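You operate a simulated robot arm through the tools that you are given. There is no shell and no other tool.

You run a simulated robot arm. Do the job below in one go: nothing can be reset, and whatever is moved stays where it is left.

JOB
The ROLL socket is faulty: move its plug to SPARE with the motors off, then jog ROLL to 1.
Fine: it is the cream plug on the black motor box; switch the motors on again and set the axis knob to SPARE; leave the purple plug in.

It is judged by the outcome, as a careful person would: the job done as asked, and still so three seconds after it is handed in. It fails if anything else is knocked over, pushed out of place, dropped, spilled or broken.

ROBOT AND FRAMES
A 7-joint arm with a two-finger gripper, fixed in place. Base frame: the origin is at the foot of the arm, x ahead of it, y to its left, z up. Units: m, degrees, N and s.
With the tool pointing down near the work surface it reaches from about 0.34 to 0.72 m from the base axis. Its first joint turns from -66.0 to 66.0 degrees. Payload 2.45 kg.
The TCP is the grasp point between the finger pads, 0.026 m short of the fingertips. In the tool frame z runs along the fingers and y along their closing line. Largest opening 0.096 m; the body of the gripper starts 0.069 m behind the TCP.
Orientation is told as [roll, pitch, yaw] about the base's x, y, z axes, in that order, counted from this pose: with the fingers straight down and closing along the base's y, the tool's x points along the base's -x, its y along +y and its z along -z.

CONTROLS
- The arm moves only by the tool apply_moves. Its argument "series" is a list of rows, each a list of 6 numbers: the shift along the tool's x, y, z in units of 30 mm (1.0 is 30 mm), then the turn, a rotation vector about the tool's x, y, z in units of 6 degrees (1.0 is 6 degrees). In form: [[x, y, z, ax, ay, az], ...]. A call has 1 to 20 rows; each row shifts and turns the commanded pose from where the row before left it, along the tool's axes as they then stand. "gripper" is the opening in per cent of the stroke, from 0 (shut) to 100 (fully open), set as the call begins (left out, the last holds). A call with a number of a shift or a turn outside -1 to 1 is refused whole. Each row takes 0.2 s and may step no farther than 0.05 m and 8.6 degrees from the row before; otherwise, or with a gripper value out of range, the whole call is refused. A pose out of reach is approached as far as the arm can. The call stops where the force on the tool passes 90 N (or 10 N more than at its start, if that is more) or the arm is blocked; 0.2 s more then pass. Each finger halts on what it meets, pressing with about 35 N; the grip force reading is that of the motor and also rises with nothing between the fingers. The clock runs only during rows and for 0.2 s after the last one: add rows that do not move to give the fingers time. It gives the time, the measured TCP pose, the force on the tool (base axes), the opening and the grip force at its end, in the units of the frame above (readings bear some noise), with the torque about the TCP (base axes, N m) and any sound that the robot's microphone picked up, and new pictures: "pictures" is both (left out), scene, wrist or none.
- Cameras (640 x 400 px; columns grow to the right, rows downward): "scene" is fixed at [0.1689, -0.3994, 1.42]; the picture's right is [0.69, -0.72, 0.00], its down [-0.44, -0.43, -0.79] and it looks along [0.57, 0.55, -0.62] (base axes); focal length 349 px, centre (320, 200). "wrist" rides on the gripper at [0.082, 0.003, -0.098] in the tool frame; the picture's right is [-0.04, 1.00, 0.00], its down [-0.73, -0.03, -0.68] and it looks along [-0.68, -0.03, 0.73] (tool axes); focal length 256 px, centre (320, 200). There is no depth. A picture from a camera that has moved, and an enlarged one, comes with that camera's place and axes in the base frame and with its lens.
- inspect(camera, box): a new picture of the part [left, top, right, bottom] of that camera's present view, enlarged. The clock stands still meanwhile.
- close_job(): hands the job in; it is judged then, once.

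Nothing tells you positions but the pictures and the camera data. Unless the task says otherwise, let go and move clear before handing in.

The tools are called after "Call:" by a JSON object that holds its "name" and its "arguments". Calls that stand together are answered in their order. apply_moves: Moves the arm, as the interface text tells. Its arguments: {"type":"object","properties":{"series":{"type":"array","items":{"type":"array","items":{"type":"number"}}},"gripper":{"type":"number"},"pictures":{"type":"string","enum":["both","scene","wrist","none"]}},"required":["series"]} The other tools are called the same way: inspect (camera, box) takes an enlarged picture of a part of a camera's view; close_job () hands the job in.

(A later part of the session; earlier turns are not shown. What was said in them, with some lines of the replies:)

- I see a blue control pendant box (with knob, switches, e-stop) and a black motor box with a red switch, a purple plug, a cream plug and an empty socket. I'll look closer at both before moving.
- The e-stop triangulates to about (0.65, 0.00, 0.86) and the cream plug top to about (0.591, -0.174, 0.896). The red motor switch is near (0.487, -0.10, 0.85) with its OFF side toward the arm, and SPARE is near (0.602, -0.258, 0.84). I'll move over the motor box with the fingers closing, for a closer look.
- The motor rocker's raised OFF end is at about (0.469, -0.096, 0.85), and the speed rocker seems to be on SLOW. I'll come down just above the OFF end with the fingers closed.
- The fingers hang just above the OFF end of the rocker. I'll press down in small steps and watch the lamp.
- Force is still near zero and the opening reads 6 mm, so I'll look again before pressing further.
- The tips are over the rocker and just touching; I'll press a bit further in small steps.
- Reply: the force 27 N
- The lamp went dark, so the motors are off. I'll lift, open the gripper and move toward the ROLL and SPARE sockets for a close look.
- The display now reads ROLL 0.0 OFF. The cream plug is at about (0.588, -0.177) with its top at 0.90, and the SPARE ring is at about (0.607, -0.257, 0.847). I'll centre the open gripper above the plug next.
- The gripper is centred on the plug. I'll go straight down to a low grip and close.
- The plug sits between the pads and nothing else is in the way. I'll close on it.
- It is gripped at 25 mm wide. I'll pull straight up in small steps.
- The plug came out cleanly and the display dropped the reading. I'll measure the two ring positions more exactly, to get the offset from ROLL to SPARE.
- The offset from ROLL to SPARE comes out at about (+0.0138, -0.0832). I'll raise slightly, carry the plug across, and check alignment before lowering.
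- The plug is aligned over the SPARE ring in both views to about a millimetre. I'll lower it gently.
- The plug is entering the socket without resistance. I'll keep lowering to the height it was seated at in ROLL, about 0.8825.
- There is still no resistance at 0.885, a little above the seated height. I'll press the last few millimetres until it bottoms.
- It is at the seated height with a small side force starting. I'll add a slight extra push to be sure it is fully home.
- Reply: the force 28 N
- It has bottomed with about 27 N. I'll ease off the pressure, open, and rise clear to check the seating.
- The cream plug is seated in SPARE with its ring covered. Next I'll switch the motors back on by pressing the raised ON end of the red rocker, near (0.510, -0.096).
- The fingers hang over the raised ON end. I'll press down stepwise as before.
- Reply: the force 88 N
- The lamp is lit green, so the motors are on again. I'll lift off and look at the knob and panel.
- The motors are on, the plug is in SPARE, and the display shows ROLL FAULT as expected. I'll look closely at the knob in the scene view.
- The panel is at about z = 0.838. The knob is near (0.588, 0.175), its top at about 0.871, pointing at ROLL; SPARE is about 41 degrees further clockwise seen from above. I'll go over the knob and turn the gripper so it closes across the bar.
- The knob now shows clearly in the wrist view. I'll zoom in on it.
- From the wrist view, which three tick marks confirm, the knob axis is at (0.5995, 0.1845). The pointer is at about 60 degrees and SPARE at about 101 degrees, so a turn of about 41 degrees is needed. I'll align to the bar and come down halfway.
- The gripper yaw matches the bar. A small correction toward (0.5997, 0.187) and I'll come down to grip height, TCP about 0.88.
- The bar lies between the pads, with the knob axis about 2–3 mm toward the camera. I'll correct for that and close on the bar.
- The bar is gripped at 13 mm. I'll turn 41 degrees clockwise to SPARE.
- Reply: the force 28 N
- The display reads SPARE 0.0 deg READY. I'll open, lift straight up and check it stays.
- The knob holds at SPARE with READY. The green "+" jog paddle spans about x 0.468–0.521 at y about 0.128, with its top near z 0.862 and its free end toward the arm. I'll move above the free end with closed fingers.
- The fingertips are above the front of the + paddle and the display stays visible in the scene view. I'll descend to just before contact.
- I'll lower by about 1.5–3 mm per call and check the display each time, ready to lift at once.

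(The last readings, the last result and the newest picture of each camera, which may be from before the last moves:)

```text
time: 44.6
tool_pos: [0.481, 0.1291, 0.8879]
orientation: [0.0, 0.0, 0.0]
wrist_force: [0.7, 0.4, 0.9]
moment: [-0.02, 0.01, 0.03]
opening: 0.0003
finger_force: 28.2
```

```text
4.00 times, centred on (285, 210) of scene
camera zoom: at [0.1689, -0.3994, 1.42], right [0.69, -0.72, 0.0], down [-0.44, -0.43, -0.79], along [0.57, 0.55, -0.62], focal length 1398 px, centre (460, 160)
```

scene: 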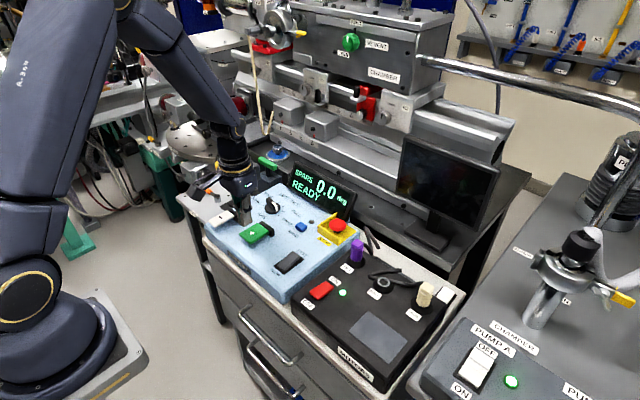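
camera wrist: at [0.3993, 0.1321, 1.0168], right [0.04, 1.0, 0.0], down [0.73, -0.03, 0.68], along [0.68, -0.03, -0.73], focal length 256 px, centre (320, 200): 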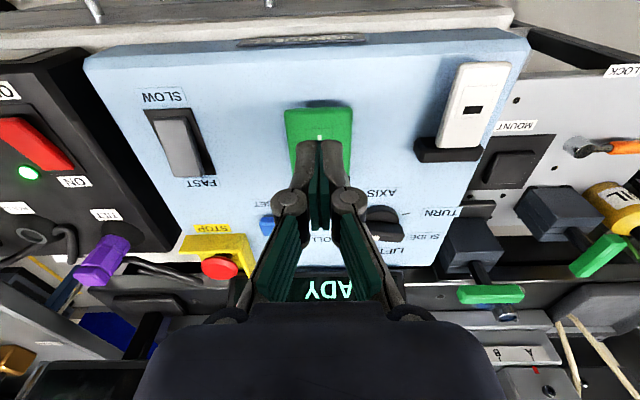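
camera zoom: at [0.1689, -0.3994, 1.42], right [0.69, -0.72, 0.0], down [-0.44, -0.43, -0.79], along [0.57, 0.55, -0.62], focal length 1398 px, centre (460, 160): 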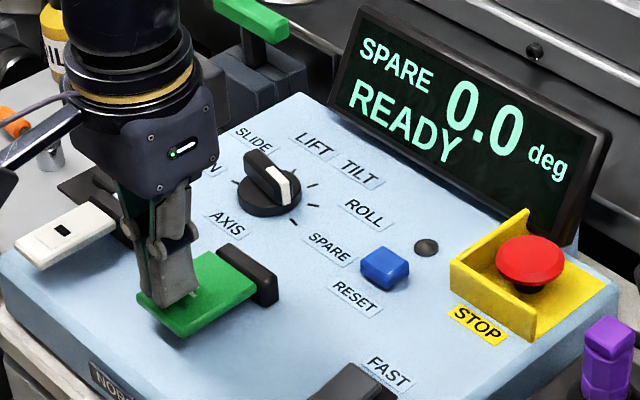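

There is still no contact force. I'll go on in small steps.

Call:
{"name": "apply_moves", "arguments": {"series": [[0, 0, 0.08, 0, 0, 0]], "pictures": "none"}}

Call:
{"name": "inspect", "arguments": {"camera": "scene", "box": [210, 160, 360, 260]}}

```text
time: 45.0
tool_pos: [0.4821, 0.1293, 0.8853]
orientation: [0.1, -0.1, 0.1]
wrist_force: [0.7, -0.1, -0.3]
moment: [-0.02, -0.01, -0.04]
opening: 0.0
finger_force: 27.8
```

```text
4.00 times, centred on (285, 210) of scene
camera zoom: at [0.1689, -0.3994, 1.42], right [0.69, -0.72, 0.0], down [-0.44, -0.43, -0.79], along [0.57, 0.55, -0.62], focal length 1398 px, centre (460, 160)
```

zoom: 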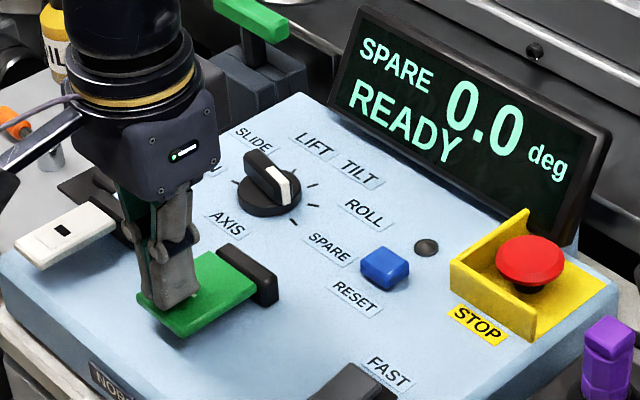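

Call:
{"name": "apply_moves", "arguments": {"series": [[0, 0, 0.08, 0, 0, 0]], "pictures": "none"}}

Call:
{"name": "inspect", "arguments": {"camera": "scene", "box": [210, 160, 360, 260]}}

```text
time: 45.4
tool_pos: [0.4823, 0.1288, 0.8835]
orientation: [0.0, 0.0, -0.1]
wrist_force: [-1.1, 1.1, -0.6]
moment: [-0.02, 0.0, 0.0]
opening: 0.0
finger_force: 28.9
```

```text
4.00 times, centred on (285, 210) of scene
camera zoom: at [0.1689, -0.3994, 1.42], right [0.69, -0.72, 0.0], down [-0.44, -0.43, -0.79], along [0.57, 0.55, -0.62], focal length 1398 px, centre (460, 160)
```

zoom: 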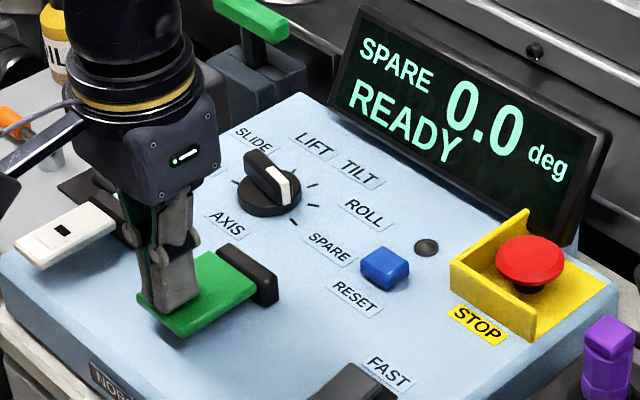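

Call:
{"name": "apply_moves", "arguments": {"series": [[0, 0, 0.08, 0, 0, 0]], "pictures": "none"}}

Call:
{"name": "inspect", "arguments": {"camera": "scene", "box": [210, 160, 360, 260]}}

```text
time: 45.8
tool_pos: [0.4811, 0.1295, 0.8808]
orientation: [0.0, 0.0, 0.0]
wrist_force: [-1.0, 0.3, 1.2]
moment: [0.0, 0.02, 0.0]
opening: 0.0
finger_force: 28.5
```

```text
4.00 times, centred on (285, 210) of scene
camera zoom: at [0.1689, -0.3994, 1.42], right [0.69, -0.72, 0.0], down [-0.44, -0.43, -0.79], along [0.57, 0.55, -0.62], focal length 1398 px, centre (460, 160)
```

zoom: 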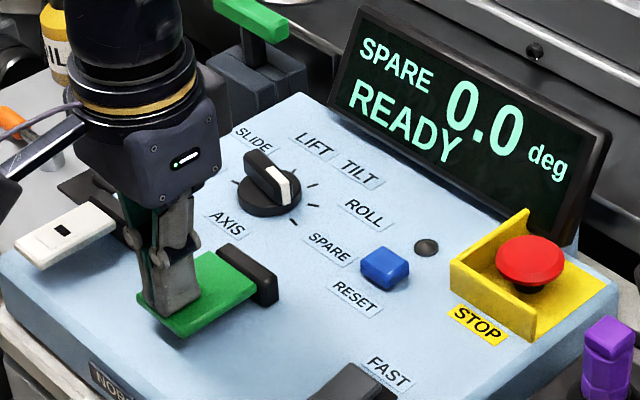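

Call:
{"name": "apply_moves", "arguments": {"series": [[0, 0, 0.07, 0, 0, 0]], "pictures": "none"}}

Call:
{"name": "inspect", "arguments": {"camera": "scene", "box": [210, 160, 360, 260]}}

```text
time: 46.2
tool_pos: [0.4817, 0.1292, 0.879]
orientation: [-0.1, 0.0, 0.0]
wrist_force: [-0.8, -0.5, 2.0]
moment: [0.01, 0.01, -0.01]
opening: 0.0061
finger_force: 28.2
```

```text
4.00 times, centred on (285, 210) of scene
camera zoom: at [0.1688, -0.3994, 1.42], right [0.69, -0.72, 0.0], down [-0.44, -0.43, -0.79], along [0.57, 0.55, -0.62], focal length 1398 px, centre (460, 160)
```

zoom: 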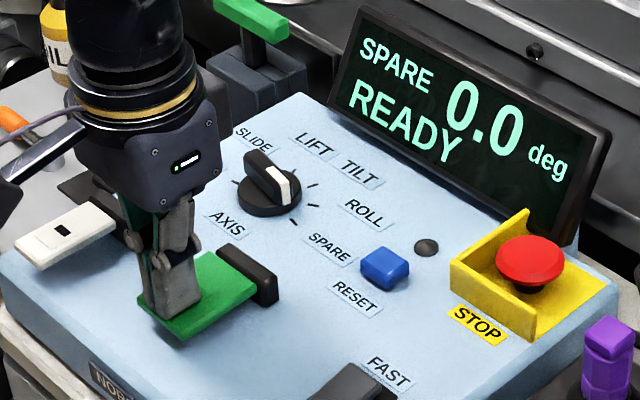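

Contact has just begun at TCP z 0.879. I'll continue in 1.5 mm steps.

Call:
{"name": "apply_moves", "arguments": {"series": [[0, 0, 0.05, 0, 0, 0]], "pictures": "none"}}

Call:
{"name": "inspect", "arguments": {"camera": "scene", "box": [210, 160, 360, 260]}}

```text
time: 46.6
tool_pos: [0.4819, 0.1296, 0.8769]
orientation: [0.0, 0.0, 0.0]
wrist_force: [-0.6, -1.0, 2.8]
moment: [-0.02, -0.03, -0.02]
opening: 0.0061
finger_force: 28.6
```

```text
4.00 times, centred on (285, 210) of scene
camera zoom: at [0.1688, -0.3994, 1.42], right [0.69, -0.72, 0.0], down [-0.44, -0.43, -0.79], along [0.57, 0.55, -0.62], focal length 1398 px, centre (460, 160)
```

zoom: 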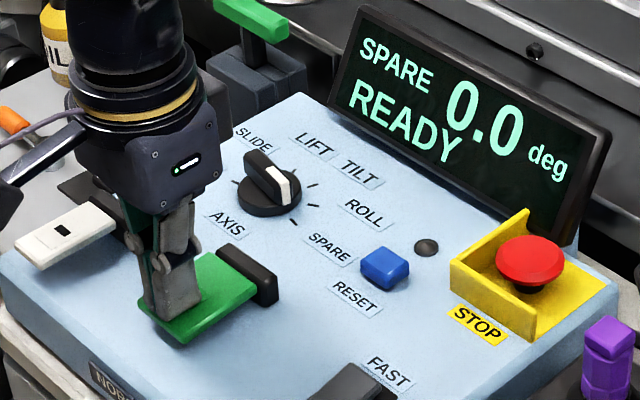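

Call:
{"name": "apply_moves", "arguments": {"series": [[0, 0, 0.05, 0, 0, 0]], "pictures": "none"}}

Call:
{"name": "inspect", "arguments": {"camera": "scene", "box": [210, 160, 360, 260]}}

```text
time: 47.0
tool_pos: [0.4816, 0.129, 0.8745]
orientation: [-0.1, 0.0, 0.0]
wrist_force: [-0.8, 1.1, 3.4]
moment: [0.0, 0.02, 0.01]
opening: 0.0059
finger_force: 29.1
```

```text
4.00 times, centred on (285, 210) of scene
camera zoom: at [0.1688, -0.3994, 1.4201], right [0.69, -0.72, 0.0], down [-0.44, -0.43, -0.79], along [0.57, 0.55, -0.62], focal length 1398 px, centre (460, 160)
```

zoom: 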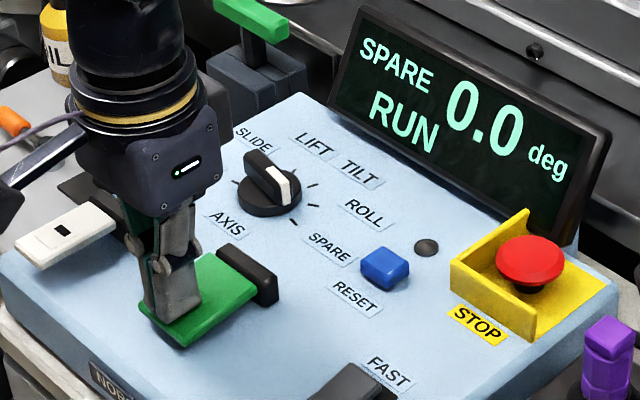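

It is now in RUN, with the reading still at 0.0. I'll hold for one short row and read it.

Call:
{"name": "apply_moves", "arguments": {"series": [[0, 0, 0, 0, 0, 0]], "pictures": "none"}}

Call:
{"name": "inspect", "arguments": {"camera": "scene", "box": [210, 160, 360, 260]}}

```text
time: 47.4
tool_pos: [0.4815, 0.1282, 0.8758]
orientation: [0.0, -0.1, 0.0]
wrist_force: [-0.2, 0.7, 3.1]
moment: [0.0, 0.01, 0.0]
opening: 0.006
finger_force: 28.9
```

```text
4.00 times, centred on (285, 210) of scene
camera zoom: at [0.1688, -0.3994, 1.4201], right [0.69, -0.72, 0.0], down [-0.44, -0.43, -0.79], along [0.57, 0.55, -0.62], focal length 1398 px, centre (460, 160)
```

zoom: 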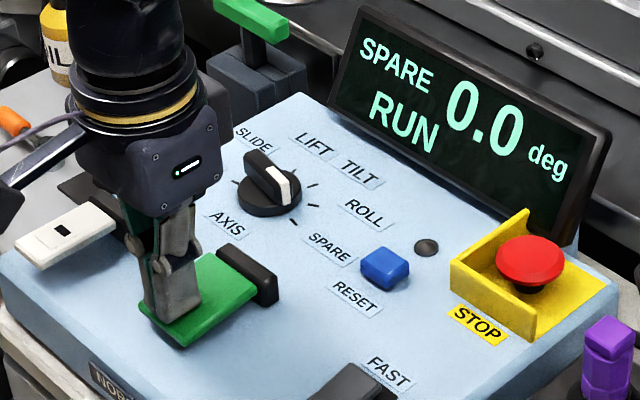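

Call:
{"name": "apply_moves", "arguments": {"series": [[0, 0, 0, 0, 0, 0], [0, 0, 0, 0, 0, 0]], "pictures": "none"}}

Call:
{"name": "inspect", "arguments": {"camera": "scene", "box": [210, 160, 360, 260]}}

```text
time: 48.0
tool_pos: [0.4816, 0.1294, 0.8756]
orientation: [0.0, 0.0, 0.1]
wrist_force: [-1.0, 2.1, 2.2]
moment: [0.03, -0.01, 0.02]
opening: 0.006
finger_force: 28.9
```

```text
4.00 times, centred on (285, 210) of scene
camera zoom: at [0.1688, -0.3994, 1.4201], right [0.69, -0.72, 0.0], down [-0.44, -0.43, -0.79], along [0.57, 0.55, -0.62], focal length 1398 px, centre (460, 160)
```

zoom: 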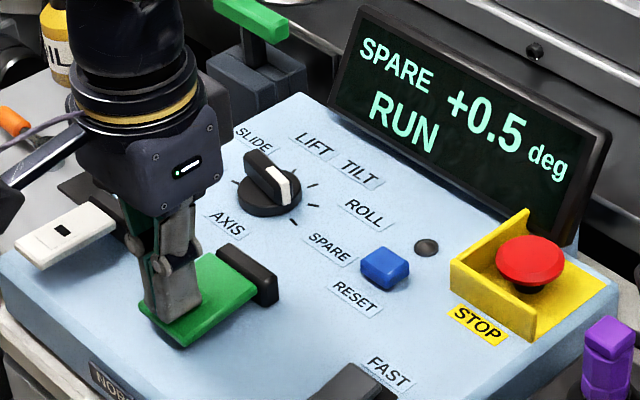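

It reads +0.5, apparently in half-degree steps. I'll release now to see how it settles, then give a second short press.

Call:
{"name": "apply_moves", "arguments": {"series": [[0, 0, -0.3, 0, 0, 0]], "pictures": "none"}}

Call:
{"name": "inspect", "arguments": {"camera": "scene", "box": [210, 160, 360, 260]}}

```text
time: 48.4
tool_pos: [0.4833, 0.1285, 0.8855]
orientation: [0.0, 0.0, 0.0]
wrist_force: [-0.2, 0.1, 0.6]
moment: [-0.02, -0.03, -0.02]
opening: 0.0003
finger_force: 28.5
```

```text
4.00 times, centred on (285, 210) of scene
camera zoom: at [0.1689, -0.3994, 1.42], right [0.69, -0.72, 0.0], down [-0.44, -0.43, -0.79], along [0.57, 0.55, -0.62], focal length 1398 px, centre (460, 160)
```

zoom: 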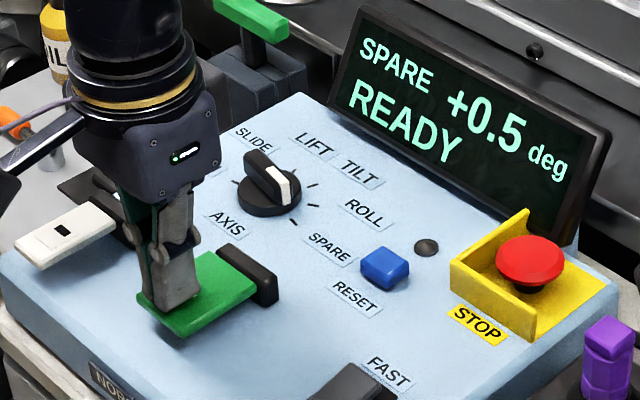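

It is stable at +0.5 READY. I'll press again to the same depth and watch for +1.0.

Call:
{"name": "apply_moves", "arguments": {"series": [[0, 0, 0.3, 0, 0, 0], [0, 0, 0, 0, 0, 0]], "pictures": "none"}}

Call:
{"name": "inspect", "arguments": {"camera": "scene", "box": [210, 160, 360, 260]}}

```text
time: 49.0
tool_pos: [0.4823, 0.1296, 0.8758]
orientation: [0.0, 0.0, 0.0]
wrist_force: [-0.9, -1.5, 2.3]
moment: [-0.02, -0.02, -0.01]
opening: 0.006
finger_force: 28.5
```

```text
4.00 times, centred on (285, 210) of scene
camera zoom: at [0.1688, -0.3994, 1.42], right [0.69, -0.72, 0.0], down [-0.44, -0.43, -0.79], along [0.57, 0.55, -0.62], focal length 1398 px, centre (460, 160)
```

zoom: 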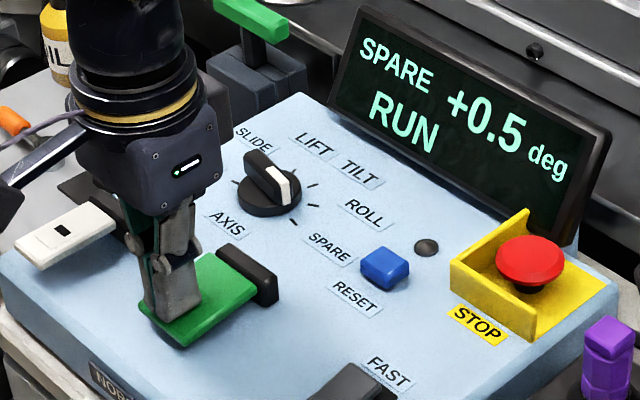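

Call:
{"name": "apply_moves", "arguments": {"series": [[0, 0, 0, 0, 0, 0]], "pictures": "none"}}

Call:
{"name": "inspect", "arguments": {"camera": "scene", "box": [210, 160, 360, 260]}}

```text
time: 49.4
tool_pos: [0.4822, 0.1293, 0.8751]
orientation: [0.0, 0.0, 0.0]
wrist_force: [-1.1, -1.1, 1.7]
moment: [-0.02, 0.0, -0.02]
opening: 0.006
finger_force: 28.9
```

```text
4.00 times, centred on (285, 210) of scene
camera zoom: at [0.1688, -0.3994, 1.42], right [0.69, -0.72, 0.0], down [-0.44, -0.43, -0.79], along [0.57, 0.55, -0.62], focal length 1398 px, centre (460, 160)
```

zoom: 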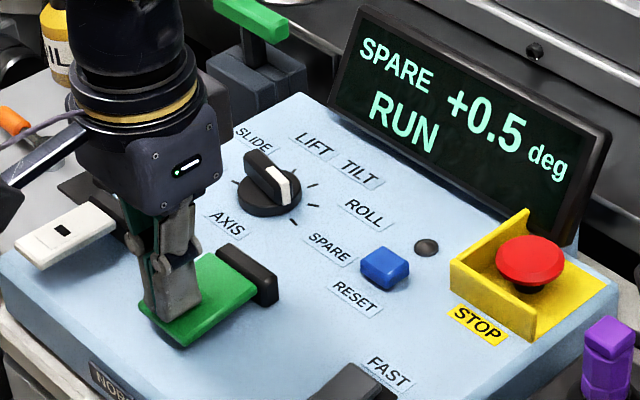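

Call:
{"name": "apply_moves", "arguments": {"series": [[0, 0, 0, 0, 0, 0]], "pictures": "none"}}

Call:
{"name": "inspect", "arguments": {"camera": "scene", "box": [210, 160, 360, 260]}}

```text
time: 49.8
tool_pos: [0.4824, 0.1284, 0.8758]
orientation: [0.1, 0.0, 0.0]
wrist_force: [-1.1, -0.4, 2.6]
moment: [-0.05, 0.04, -0.02]
opening: 0.0059
finger_force: 28.2
```

```text
4.00 times, centred on (285, 210) of scene
camera zoom: at [0.1688, -0.3994, 1.42], right [0.69, -0.72, 0.0], down [-0.44, -0.43, -0.79], along [0.57, 0.55, -0.62], focal length 1398 px, centre (460, 160)
```

zoom: 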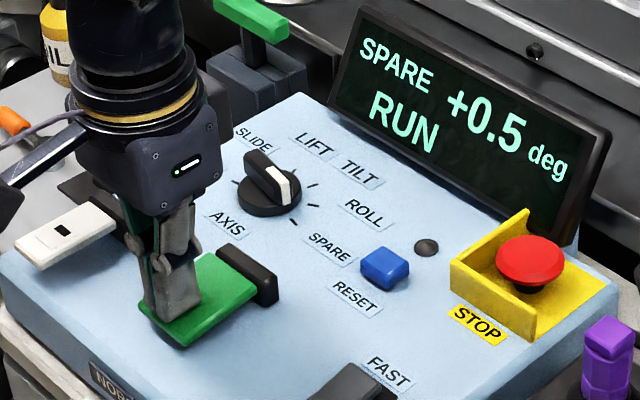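

Call:
{"name": "apply_moves", "arguments": {"series": [[0, 0, 0, 0, 0, 0]], "pictures": "none"}}

Call:
{"name": "inspect", "arguments": {"camera": "scene", "box": [210, 160, 360, 260]}}

```text
time: 50.2
tool_pos: [0.4824, 0.1285, 0.8757]
orientation: [0.0, 0.0, 0.1]
wrist_force: [-0.6, -1.2, 2.2]
moment: [-0.05, -0.01, 0.02]
opening: 0.0059
finger_force: 28.7
```

```text
4.00 times, centred on (285, 210) of scene
camera zoom: at [0.1688, -0.3994, 1.42], right [0.69, -0.72, 0.0], down [-0.44, -0.43, -0.79], along [0.57, 0.55, -0.62], focal length 1398 px, centre (460, 160)
```

zoom: 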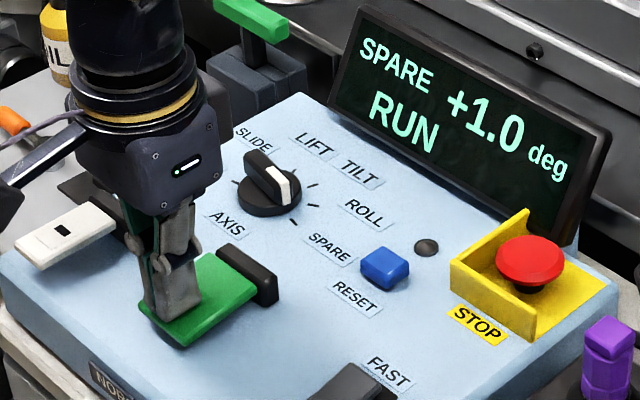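

It reads +1.0, so I'm releasing right away.

Call:
{"name": "apply_moves", "arguments": {"series": [[0, 0, -0.5, 0, 0, 0], [0, 0, -0.8, 0, 0, 0]], "pictures": "none"}}

Call:
{"name": "inspect", "arguments": {"camera": "scene", "box": [210, 160, 360, 260]}}

```text
time: 50.8
tool_pos: [0.4831, 0.1293, 0.9145]
orientation: [0.0, 0.0, -0.1]
wrist_force: [0.9, -0.8, -0.6]
moment: [0.02, 0.01, -0.02]
opening: 0.0
finger_force: 28.6
```

```text
4.00 times, centred on (285, 210) of scene
camera zoom: at [0.1689, -0.3994, 1.42], right [0.69, -0.72, 0.0], down [-0.44, -0.43, -0.79], along [0.57, 0.55, -0.62], focal length 1398 px, centre (460, 160)
```

zoom: 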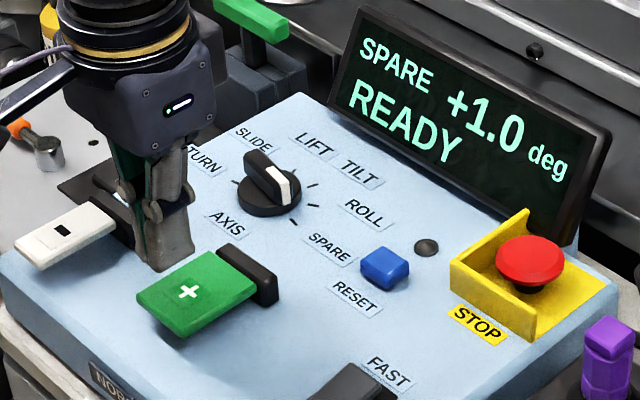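

It reads SPARE +1.0 deg READY with the paddle back up. I'll retreat clear upward and wait to confirm that everything stays as it is.

Call:
{"name": "apply_moves", "arguments": {"series": [[0.5, -0.2, -1, 0, 0, 0], [0.5, -0.5, -1, 0, 0, 0], [0.5, -0.8, -1, 0, 0, 0], [0.5, -0.8, -1, 0, 0, 0], [0.5, -0.8, -1, 0, 0, 0], [0, 0, 0, 0, 0, 0], [0, 0, 0, 0, 0, 0], [0, 0, 0, 0, 0, 0], [0, 0, 0, 0, 0, 0], [0, 0, 0, 0, 0, 0], [0, 0, 0, 0, 0, 0], [0, 0, 0, 0, 0, 0], [0, 0, 0, 0, 0, 0]]}}

Call:
{"name": "inspect", "arguments": {"camera": "scene", "box": [200, 160, 360, 280]}}

Call:
{"name": "inspect", "arguments": {"camera": "scene", "box": [290, 220, 450, 340]}}

```text
time: 53.6
tool_pos: [0.4057, 0.0342, 1.0628]
orientation: [0.1, 0.1, 0.0]
wrist_force: [0.6, 0.8, 0.1]
moment: [0.02, 0.02, -0.02]
opening: 0.0
finger_force: 28.7
camera wrist: at [0.3247, 0.0378, 1.1619], right [0.04, 1.0, 0.0], down [0.73, -0.03, 0.68], along [0.68, -0.03, -0.73], focal length 256 px, centre (320, 200)
```

scene: 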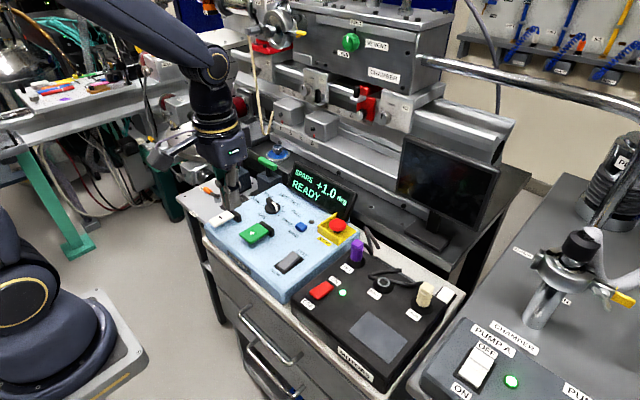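
wrist: 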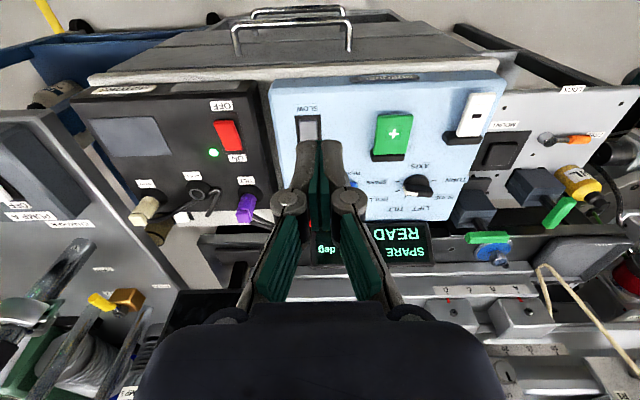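

```text
3.33 times, centred on (280, 220) of scene
camera zoom: at [0.1689, -0.3994, 1.42], right [0.69, -0.72, 0.0], down [-0.44, -0.43, -0.79], along [0.57, 0.55, -0.62], focal length 1164 px, centre (453, 133)
```

zoom: 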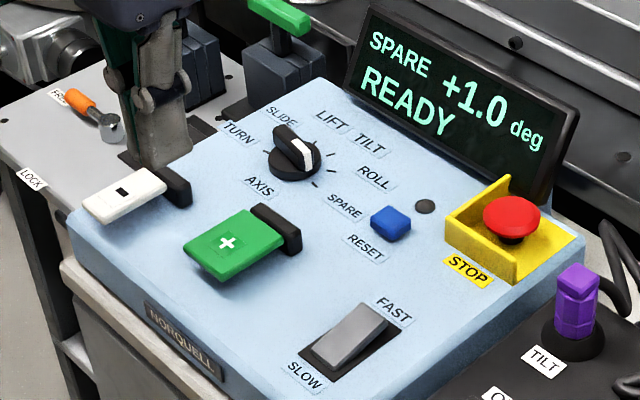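

```text
3.33 times, centred on (370, 280) of scene
camera zoom: at [0.1689, -0.3994, 1.42], right [0.69, -0.72, 0.0], down [-0.44, -0.43, -0.79], along [0.57, 0.55, -0.62], focal length 1164 px, centre (153, -67)
```

zoom: 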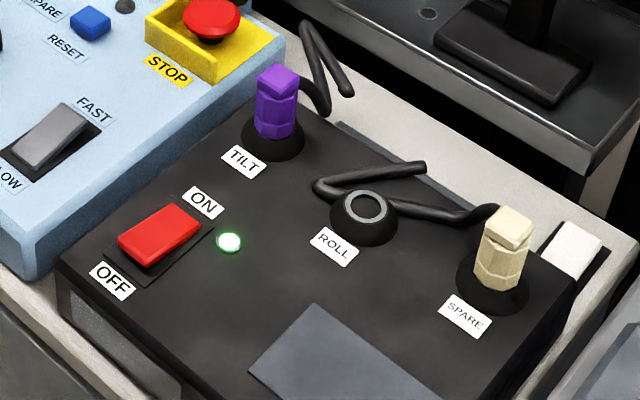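

Everything holds: the cream plug is in SPARE, the purple plug is still in TILT, and the motors are on. The knob is at SPARE, the display reads +1.0 deg READY, and the arm is clear, so I'm handing in.

Call:
{"name": "close_job", "arguments": {}}

```text
The job is handed in.
```

The job is done and handed in. After I moved the arm clear, the display held at SPARE +1.0 deg, READY.

- **Plug:** I switched the motors off, then moved the cream plug from ROLL to SPARE. It is fully seated, and the purple plug is still in TILT.
- **Motors and knob:** The motors are back on with the green lamp lit, and the axis knob is set to SPARE. The fault cleared without pressing RESET.
- **Jog:** I pressed the + paddle twice with the speed switch on SLOW. The display moved in half-degree steps, to +0.5 and then +1.0, and I released as soon as it read +1.0. The display is my only check on the true angle.

The second motor-switch press peaked at about 86 N, close to the 90 N stop limit, but the switch moved normally. I saw nothing else moved or knocked over.
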